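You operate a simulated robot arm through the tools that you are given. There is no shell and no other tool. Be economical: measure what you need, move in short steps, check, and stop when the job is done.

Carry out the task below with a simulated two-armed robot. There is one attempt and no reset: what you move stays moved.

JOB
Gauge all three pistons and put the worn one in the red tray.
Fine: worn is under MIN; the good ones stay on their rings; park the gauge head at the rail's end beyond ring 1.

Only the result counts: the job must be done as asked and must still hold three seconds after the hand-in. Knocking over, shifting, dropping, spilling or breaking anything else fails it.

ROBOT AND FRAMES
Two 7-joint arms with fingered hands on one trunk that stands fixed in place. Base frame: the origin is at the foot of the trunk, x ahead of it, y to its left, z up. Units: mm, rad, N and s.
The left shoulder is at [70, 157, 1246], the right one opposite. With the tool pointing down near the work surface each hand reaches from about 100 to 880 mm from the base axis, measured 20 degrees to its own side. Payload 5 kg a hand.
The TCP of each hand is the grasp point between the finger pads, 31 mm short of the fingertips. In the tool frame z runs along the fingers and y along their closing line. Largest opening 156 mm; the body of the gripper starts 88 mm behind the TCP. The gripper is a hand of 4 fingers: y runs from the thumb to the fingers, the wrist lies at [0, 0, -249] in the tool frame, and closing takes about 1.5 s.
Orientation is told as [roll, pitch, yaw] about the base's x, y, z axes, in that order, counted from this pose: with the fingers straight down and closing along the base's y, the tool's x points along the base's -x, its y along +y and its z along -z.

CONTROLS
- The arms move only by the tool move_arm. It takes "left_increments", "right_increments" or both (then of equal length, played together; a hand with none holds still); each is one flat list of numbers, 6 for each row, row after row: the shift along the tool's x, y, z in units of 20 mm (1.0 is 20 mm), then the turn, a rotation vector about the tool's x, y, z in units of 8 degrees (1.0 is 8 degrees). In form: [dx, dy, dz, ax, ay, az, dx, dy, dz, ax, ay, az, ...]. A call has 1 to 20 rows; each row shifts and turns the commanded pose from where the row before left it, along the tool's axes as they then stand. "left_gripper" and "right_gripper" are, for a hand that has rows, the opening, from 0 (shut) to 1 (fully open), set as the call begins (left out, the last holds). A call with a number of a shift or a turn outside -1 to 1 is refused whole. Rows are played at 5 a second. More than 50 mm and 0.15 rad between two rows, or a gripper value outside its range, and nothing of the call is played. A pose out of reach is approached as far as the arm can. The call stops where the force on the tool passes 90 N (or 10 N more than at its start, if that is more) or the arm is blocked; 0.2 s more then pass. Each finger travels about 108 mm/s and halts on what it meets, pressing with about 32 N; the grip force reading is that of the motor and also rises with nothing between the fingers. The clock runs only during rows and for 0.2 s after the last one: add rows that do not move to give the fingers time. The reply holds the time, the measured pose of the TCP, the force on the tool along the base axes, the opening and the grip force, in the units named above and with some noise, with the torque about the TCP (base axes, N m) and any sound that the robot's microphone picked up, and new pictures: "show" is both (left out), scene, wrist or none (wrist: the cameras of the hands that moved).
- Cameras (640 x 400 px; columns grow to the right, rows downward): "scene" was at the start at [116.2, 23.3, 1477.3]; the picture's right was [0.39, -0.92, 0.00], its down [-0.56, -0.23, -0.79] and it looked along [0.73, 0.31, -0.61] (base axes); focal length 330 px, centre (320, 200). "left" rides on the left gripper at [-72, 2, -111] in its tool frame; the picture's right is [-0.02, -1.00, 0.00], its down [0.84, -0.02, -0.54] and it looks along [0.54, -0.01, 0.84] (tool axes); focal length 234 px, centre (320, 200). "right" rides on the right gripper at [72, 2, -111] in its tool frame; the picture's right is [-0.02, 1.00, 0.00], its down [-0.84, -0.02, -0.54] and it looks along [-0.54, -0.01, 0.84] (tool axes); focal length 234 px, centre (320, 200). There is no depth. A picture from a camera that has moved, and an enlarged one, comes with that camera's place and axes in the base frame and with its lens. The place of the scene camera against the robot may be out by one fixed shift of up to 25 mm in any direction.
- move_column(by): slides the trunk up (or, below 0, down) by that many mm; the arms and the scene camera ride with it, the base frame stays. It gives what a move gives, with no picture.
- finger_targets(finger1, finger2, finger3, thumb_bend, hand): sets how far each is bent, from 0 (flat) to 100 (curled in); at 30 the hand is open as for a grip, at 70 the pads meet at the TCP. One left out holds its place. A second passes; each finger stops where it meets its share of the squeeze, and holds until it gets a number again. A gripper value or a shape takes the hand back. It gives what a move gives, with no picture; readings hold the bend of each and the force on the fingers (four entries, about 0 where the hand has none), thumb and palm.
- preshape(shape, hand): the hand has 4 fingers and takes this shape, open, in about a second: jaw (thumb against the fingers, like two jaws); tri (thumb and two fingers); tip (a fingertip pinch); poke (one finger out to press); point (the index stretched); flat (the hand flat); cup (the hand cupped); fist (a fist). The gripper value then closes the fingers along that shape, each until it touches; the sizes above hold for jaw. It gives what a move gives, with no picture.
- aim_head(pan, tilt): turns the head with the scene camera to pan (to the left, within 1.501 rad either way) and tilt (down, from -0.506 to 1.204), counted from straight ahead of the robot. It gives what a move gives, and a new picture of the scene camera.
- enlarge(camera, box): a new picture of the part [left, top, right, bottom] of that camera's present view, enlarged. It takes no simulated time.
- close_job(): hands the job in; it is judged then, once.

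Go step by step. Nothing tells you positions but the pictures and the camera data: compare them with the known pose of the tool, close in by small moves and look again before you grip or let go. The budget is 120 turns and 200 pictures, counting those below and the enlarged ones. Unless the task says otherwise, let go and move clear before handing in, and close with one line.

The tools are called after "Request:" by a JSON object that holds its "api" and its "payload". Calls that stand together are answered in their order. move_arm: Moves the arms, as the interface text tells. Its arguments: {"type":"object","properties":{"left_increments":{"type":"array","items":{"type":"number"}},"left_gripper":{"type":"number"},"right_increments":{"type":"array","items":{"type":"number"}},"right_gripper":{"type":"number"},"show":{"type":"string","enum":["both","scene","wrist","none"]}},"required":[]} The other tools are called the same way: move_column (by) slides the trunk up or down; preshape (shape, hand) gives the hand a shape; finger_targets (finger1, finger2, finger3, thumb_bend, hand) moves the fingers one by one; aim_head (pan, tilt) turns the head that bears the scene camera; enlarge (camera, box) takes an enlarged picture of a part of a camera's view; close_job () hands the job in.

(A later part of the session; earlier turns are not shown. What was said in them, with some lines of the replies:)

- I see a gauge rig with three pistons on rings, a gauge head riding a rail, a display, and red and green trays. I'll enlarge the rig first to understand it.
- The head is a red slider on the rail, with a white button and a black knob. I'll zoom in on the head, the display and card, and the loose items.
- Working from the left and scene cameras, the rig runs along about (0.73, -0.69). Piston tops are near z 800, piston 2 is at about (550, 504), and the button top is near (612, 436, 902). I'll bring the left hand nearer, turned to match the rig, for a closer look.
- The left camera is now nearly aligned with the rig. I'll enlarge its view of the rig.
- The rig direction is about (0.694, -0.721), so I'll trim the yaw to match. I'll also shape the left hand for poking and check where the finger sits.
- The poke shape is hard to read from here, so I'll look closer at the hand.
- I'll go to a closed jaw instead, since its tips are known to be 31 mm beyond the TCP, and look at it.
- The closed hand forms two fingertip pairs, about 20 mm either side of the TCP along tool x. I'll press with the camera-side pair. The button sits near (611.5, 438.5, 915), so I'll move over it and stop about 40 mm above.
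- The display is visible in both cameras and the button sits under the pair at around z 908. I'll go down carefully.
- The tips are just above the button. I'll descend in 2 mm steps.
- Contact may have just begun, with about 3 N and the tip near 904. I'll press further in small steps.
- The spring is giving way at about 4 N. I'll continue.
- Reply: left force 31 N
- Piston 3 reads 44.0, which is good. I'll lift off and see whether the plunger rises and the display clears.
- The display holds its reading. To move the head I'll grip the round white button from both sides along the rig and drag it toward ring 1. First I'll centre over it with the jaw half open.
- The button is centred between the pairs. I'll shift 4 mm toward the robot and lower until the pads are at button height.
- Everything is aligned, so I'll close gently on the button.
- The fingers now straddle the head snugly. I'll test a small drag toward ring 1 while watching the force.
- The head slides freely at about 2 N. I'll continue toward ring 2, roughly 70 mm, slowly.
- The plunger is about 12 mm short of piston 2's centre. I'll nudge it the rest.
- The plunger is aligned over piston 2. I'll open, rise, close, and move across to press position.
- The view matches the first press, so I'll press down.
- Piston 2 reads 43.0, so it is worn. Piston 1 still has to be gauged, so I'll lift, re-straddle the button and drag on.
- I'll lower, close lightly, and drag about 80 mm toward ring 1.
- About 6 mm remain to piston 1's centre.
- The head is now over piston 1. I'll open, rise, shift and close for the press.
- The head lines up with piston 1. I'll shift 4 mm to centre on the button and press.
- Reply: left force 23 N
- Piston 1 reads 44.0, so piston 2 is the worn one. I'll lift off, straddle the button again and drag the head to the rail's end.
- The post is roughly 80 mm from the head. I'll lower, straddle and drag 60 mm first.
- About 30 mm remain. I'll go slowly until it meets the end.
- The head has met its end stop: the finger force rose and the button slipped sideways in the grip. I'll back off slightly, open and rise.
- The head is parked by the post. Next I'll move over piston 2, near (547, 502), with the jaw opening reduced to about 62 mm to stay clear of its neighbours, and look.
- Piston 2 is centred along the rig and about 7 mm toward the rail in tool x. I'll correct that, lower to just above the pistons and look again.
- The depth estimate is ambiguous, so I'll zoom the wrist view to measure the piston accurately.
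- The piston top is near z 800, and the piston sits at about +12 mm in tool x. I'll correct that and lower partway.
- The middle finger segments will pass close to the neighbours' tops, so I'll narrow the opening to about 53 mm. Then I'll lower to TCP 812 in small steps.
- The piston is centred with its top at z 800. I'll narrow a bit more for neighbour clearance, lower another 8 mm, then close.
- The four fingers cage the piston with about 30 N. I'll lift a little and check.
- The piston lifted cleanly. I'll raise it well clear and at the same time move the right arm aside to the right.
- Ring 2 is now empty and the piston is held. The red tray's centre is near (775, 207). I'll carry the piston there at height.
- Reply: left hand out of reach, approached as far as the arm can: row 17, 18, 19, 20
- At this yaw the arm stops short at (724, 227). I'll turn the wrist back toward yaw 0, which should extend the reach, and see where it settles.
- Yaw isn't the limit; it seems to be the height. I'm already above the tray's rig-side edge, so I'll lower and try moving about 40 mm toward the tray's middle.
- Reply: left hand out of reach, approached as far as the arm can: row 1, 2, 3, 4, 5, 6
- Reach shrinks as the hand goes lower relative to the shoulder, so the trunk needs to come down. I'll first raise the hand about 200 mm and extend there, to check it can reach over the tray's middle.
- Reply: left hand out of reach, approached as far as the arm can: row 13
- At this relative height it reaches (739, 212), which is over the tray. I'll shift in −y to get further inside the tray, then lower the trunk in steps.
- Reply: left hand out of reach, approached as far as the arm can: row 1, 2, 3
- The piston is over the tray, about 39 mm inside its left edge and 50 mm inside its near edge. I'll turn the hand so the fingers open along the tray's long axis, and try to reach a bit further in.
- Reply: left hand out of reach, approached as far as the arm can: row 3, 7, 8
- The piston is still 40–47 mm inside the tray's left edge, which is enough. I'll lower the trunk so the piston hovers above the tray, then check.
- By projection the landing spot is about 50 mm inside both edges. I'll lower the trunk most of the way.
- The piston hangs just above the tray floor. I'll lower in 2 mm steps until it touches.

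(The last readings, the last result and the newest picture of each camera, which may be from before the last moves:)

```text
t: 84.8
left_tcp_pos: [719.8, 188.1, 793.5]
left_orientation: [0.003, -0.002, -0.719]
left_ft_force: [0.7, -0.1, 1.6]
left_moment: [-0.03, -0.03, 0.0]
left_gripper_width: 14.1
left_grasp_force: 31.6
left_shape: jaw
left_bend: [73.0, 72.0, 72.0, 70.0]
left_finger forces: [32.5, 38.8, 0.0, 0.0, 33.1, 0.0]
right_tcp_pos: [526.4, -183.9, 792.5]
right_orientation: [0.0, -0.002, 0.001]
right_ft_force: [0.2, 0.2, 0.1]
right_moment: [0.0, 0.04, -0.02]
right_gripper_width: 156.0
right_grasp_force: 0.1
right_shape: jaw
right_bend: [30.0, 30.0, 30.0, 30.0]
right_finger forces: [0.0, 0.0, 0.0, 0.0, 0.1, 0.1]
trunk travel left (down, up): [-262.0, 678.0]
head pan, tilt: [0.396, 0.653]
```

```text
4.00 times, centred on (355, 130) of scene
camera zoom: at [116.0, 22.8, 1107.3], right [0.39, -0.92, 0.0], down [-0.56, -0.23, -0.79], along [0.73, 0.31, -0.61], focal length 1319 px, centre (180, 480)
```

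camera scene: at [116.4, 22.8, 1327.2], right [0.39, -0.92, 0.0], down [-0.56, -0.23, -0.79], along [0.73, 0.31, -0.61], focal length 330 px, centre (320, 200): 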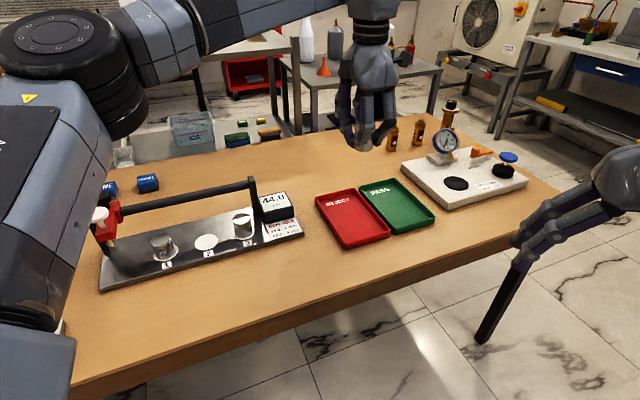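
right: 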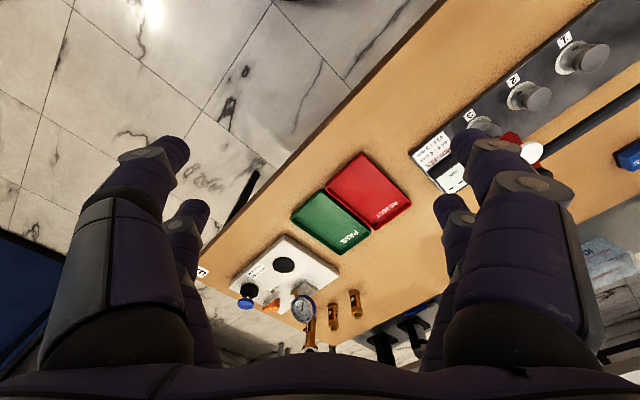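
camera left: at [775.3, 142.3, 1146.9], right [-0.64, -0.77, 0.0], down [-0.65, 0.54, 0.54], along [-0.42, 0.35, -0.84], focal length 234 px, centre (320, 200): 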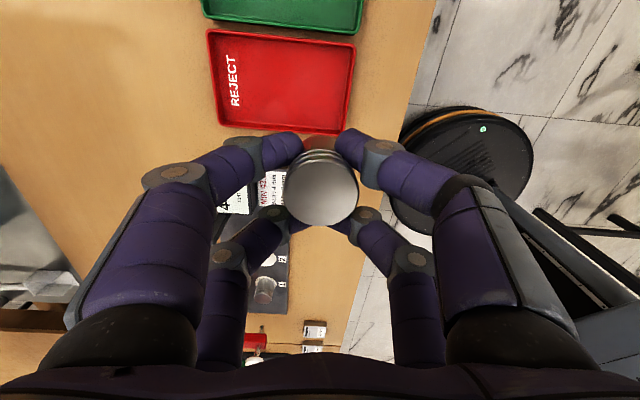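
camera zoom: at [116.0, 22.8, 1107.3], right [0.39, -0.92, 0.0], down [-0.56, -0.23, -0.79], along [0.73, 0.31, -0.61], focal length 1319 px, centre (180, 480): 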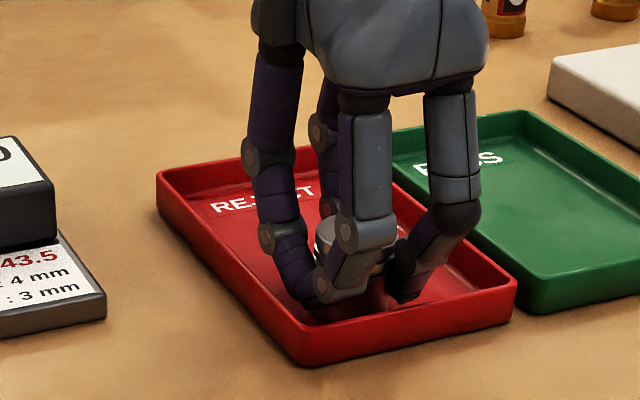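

Light contact with the tray floor. I'll go 1 mm more, then open just enough to release.

Request:
{"api": "move_arm", "payload": {"left_increments": [0, 0, 0.05, 0, 0, 0], "show": "none"}}

Request:
{"api": "move_arm", "payload": {"left_increments": [0, 0, 0, 0, 0, 0, 0, 0, 0, 0, 0, 0, 0, 0, 0, 0, 0, 0, 0, 0, 0, 0, 0, 0, 0, 0, 0, 0, 0, 0], "left_gripper": 0.32, "show": "wrist"}}

Request:
{"api": "enlarge", "payload": {"camera": "scene", "box": [310, 80, 400, 180]}}

```text
t: 85.2
left_tcp_pos: [720.3, 188.0, 793.4]
left_orientation: [0.001, -0.005, -0.721]
left_ft_force: [0.7, 0.1, 5.2]
left_moment: [-0.11, -0.14, 0.04]
left_gripper_width: 13.9
left_grasp_force: 32.1
left_shape: jaw
left_bend: [73.0, 72.0, 72.0, 70.0]
left_finger forces: [32.6, 39.5, 0.0, 0.0, 33.3, 0.0]
right_tcp_pos: [526.5, -184.9, 791.8]
right_orientation: [0.0, 0.0, 0.0]
right_ft_force: [0.8, 1.1, 0.6]
right_moment: [-0.01, 0.02, -0.01]
right_gripper_width: 155.9
right_grasp_force: 0.0
right_shape: jaw
right_bend: [30.0, 30.0, 30.0, 30.0]
right_finger forces: [0.0, 0.0, 0.0, 0.0, 0.0, 0.0]
trunk travel left (down, up): [-262.0, 678.0]
head pan, tilt: [0.396, 0.653]
```

```text
t: 86.4
left_tcp_pos: [720.9, 188.4, 792.6]
left_orientation: [-0.001, -0.004, -0.719]
left_ft_force: [8.3, 8.0, 5.6]
left_moment: [0.07, -0.01, -0.05]
left_gripper_width: 45.5
left_grasp_force: 0.2
left_shape: jaw
left_bend: [74.0, 74.0, 76.0, 71.0]
left_finger forces: [0.0, 0.0, 8.0, 0.0, 4.6, 0.0]
right_tcp_pos: [526.5, -183.6, 792.2]
right_orientation: [0.0, -0.002, 0.0]
right_ft_force: [-0.3, 0.1, 0.4]
right_moment: [0.03, 0.01, -0.02]
right_gripper_width: 155.8
right_grasp_force: 0.1
right_shape: jaw
right_bend: [30.0, 30.0, 30.0, 30.0]
right_finger forces: [0.0, 0.0, 0.1, 0.1, 0.0, 0.0]
trunk travel left (down, up): [-262.0, 678.0]
head pan, tilt: [0.396, 0.653]
camera left: at [775.7, 143.3, 903.9], right [-0.64, -0.77, 0.0], down [-0.65, 0.54, 0.54], along [-0.42, 0.35, -0.84], focal length 234 px, centre (320, 200)
```

left: 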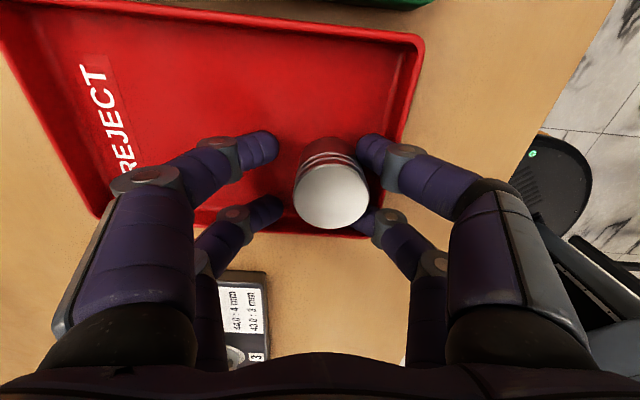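

```text
4.00 times, centred on (355, 130) of scene
camera zoom: at [116.5, 23.6, 1107.2], right [0.39, -0.92, 0.0], down [-0.56, -0.24, -0.79], along [0.73, 0.31, -0.61], focal length 1319 px, centre (180, 480)
```

zoom: 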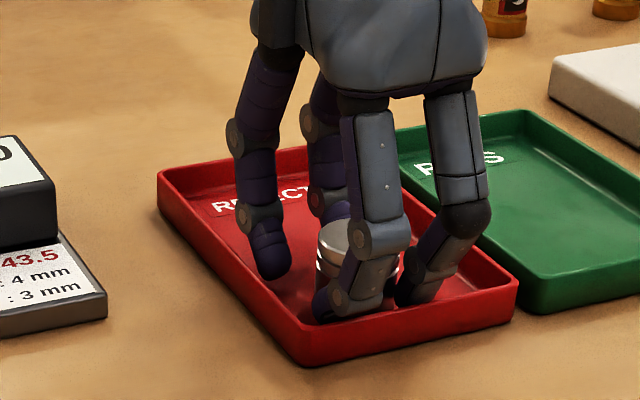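

The thumb side presses the tray rim slightly, at about 8 N. The fingers taper inward toward the tips, so lifting straight up should relieve it. I'll lift gently.

Request:
{"api": "move_arm", "payload": {"left_increments": [0, 0, -0.15, 0, 0, 0, 0, 0, -0.15, 0, 0, 0, 0, 0, -0.2, 0, 0, 0], "left_gripper": 0.3, "show": "wrist"}}

Request:
{"api": "enlarge", "payload": {"camera": "scene", "box": [310, 80, 400, 180]}}

```text
t: 87.2
left_tcp_pos: [719.7, 187.9, 803.0]
left_orientation: [0.0, -0.003, -0.721]
left_ft_force: [2.1, 0.4, 0.8]
left_moment: [-0.01, 0.03, -0.01]
left_gripper_width: 46.3
left_grasp_force: 0.0
left_shape: jaw
left_bend: [74.0, 74.0, 74.0, 70.0]
left_finger forces: [0.0, 0.0, 1.3, 0.1, 0.2, 0.0]
right_tcp_pos: [525.4, -185.6, 792.2]
right_orientation: [0.0, -0.002, 0.0]
right_ft_force: [-0.8, 0.3, -0.9]
right_moment: [0.02, -0.02, 0.01]
right_gripper_width: 155.9
right_grasp_force: 0.2
right_shape: jaw
right_bend: [30.0, 30.0, 30.0, 30.0]
right_finger forces: [0.1, 0.1, 0.0, 0.1, 0.0, 0.1]
trunk travel left (down, up): [-262.0, 678.0]
head pan, tilt: [0.396, 0.653]
camera left: at [774.9, 141.3, 914.0], right [-0.64, -0.77, 0.0], down [-0.64, 0.54, 0.54], along [-0.42, 0.35, -0.84], focal length 234 px, centre (320, 200)
```

left: 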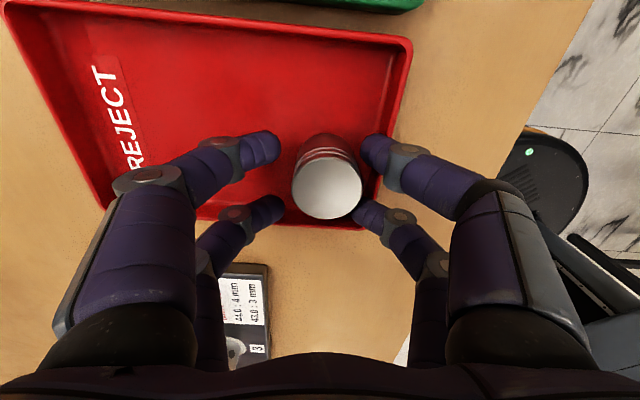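

```text
4.00 times, centred on (355, 130) of scene
camera zoom: at [116.1, 22.8, 1107.2], right [0.39, -0.92, 0.0], down [-0.56, -0.23, -0.79], along [0.73, 0.31, -0.61], focal length 1319 px, centre (180, 480)
```

zoom: 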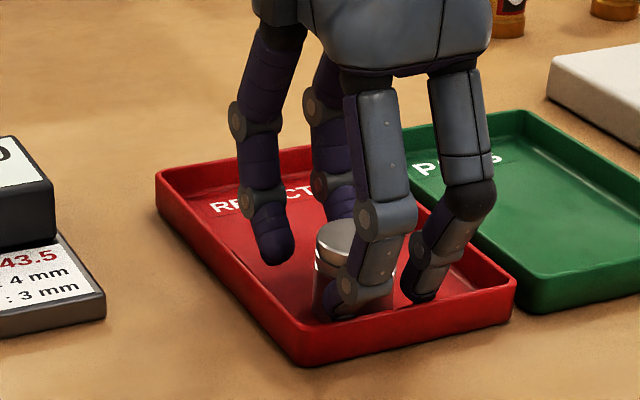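

The force is gone, the piston stands free and the tray is in place. I'll keep rising straight up.

Request:
{"api": "move_arm", "payload": {"left_increments": [0, 0, -0.3, 0, 0, 0, 0, 0, -0.4, 0, 0, 0, 0, 0, -0.5, 0, 0, 0, 0, 0, -0.6, 0, 0, 0], "show": "none"}}

Request:
{"api": "move_column", "payload": {"by": 200}}

Request:
{"api": "enlarge", "payload": {"camera": "scene", "box": [0, 0, 640, 400]}}

Request:
{"api": "enlarge", "payload": {"camera": "left", "box": [160, 0, 480, 200]}}

```text
t: 88.2
left_tcp_pos: [715.9, 190.6, 838.3]
left_orientation: [0.003, -0.005, -0.72]
left_ft_force: [-1.0, 0.7, -0.4]
left_moment: [0.0, 0.0, 0.05]
left_gripper_width: 46.7
left_grasp_force: 0.1
left_shape: jaw
left_bend: [74.0, 74.0, 74.0, 70.0]
left_finger forces: [0.0, 0.0, 0.0, 0.0, 0.1, 0.0]
left hand out of reach, approached as far as the arm can: row 4
right_tcp_pos: [526.2, -182.6, 791.3]
right_orientation: [0.0, -0.002, -0.001]
right_ft_force: [0.8, -0.6, 0.2]
right_moment: [0.02, 0.02, 0.01]
right_gripper_width: 155.7
right_grasp_force: 0.0
right_shape: jaw
right_bend: [30.0, 30.0, 30.0, 30.0]
right_finger forces: [0.0, 0.0, 0.0, 0.0, 0.0, 0.0]
trunk travel left (down, up): [-262.0, 678.0]
head pan, tilt: [0.396, 0.653]
```

```text
t: 90.3
left_tcp_pos: [716.7, 190.2, 1038.2]
left_orientation: [0.002, -0.008, -0.718]
left_ft_force: [-0.3, 0.6, -0.4]
left_moment: [-0.02, 0.01, 0.01]
left_gripper_width: 46.6
left_grasp_force: 0.0
left_shape: jaw
left_bend: [74.0, 74.0, 74.0, 70.0]
left_finger forces: [0.0, 0.1, 0.0, 0.1, 0.0, 0.0]
right_tcp_pos: [526.4, -186.1, 991.8]
right_orientation: [0.002, 0.0, -0.001]
right_ft_force: [0.8, -0.5, -0.4]
right_moment: [0.02, -0.01, -0.03]
right_gripper_width: 155.8
right_grasp_force: 0.2
right_shape: jaw
right_bend: [30.0, 30.0, 30.0, 30.0]
right_finger forces: [0.1, 0.1, 0.1, 0.0, 0.0, 0.0]
trunk travel left (down, up): [-462.0, 478.0]
head pan, tilt: [0.396, 0.653]
```

```text
1.00 times, centred on (320, 200) of scene (not enlarged: the box is as wide or as high as the picture)
camera zoom: at [116.4, 22.8, 1307.2], right [0.39, -0.92, 0.0], down [-0.56, -0.23, -0.79], along [0.73, 0.31, -0.61], focal length 330 px, centre (320, 200)
```

zoom: 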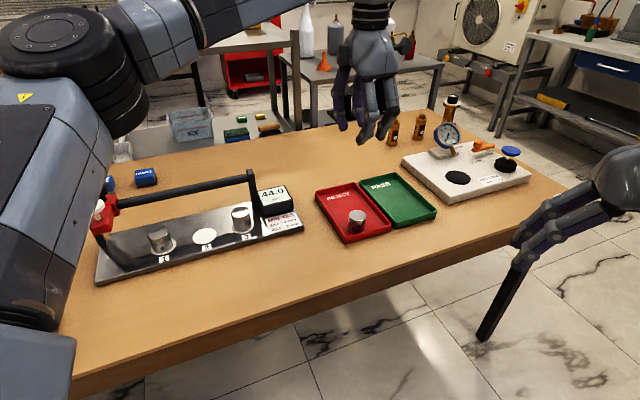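

```text
2.00 times, centred on (320, 100) of left
camera zoom: at [771.9, 144.2, 1149.2], right [-0.64, -0.77, 0.0], down [-0.65, 0.54, 0.54], along [-0.41, 0.35, -0.84], focal length 468 px, centre (320, 400)
```

zoom: 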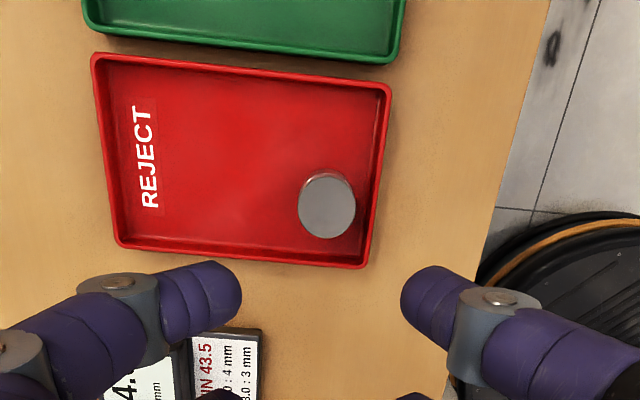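

Piston 2 stands in the red tray. I'll check the parked head and the two good pistons before handing in.

Request:
{"api": "enlarge", "payload": {"camera": "scene", "box": [80, 160, 312, 300]}}

```text
2.76 times, centred on (196, 230) of scene
camera zoom: at [116.4, 22.8, 1307.2], right [0.39, -0.92, 0.0], down [-0.56, -0.23, -0.79], along [0.73, 0.31, -0.61], focal length 910 px, centre (662, 117)
```

zoom: 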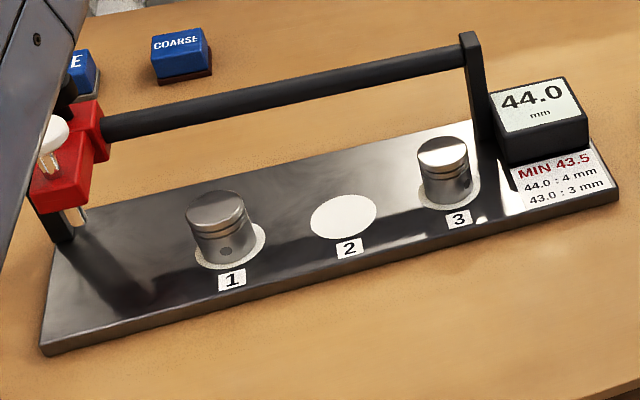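

The head is at its end stop beyond ring 1, pistons 1 and 3 are on their rings, and the worn piston is in the red tray. The hands are clear, so I'm handing in.

Request:
{"api": "close_job", "payload": {}}

```text
The job is handed in.
```

I gauged all three pistons: 1 and 3 read 44.0 mm and stay on their rings, piston 2 read 43.0 mm (under MIN 43.5) and stands in the red tray, and the gauge head is parked at the rail's end beyond ring 1.
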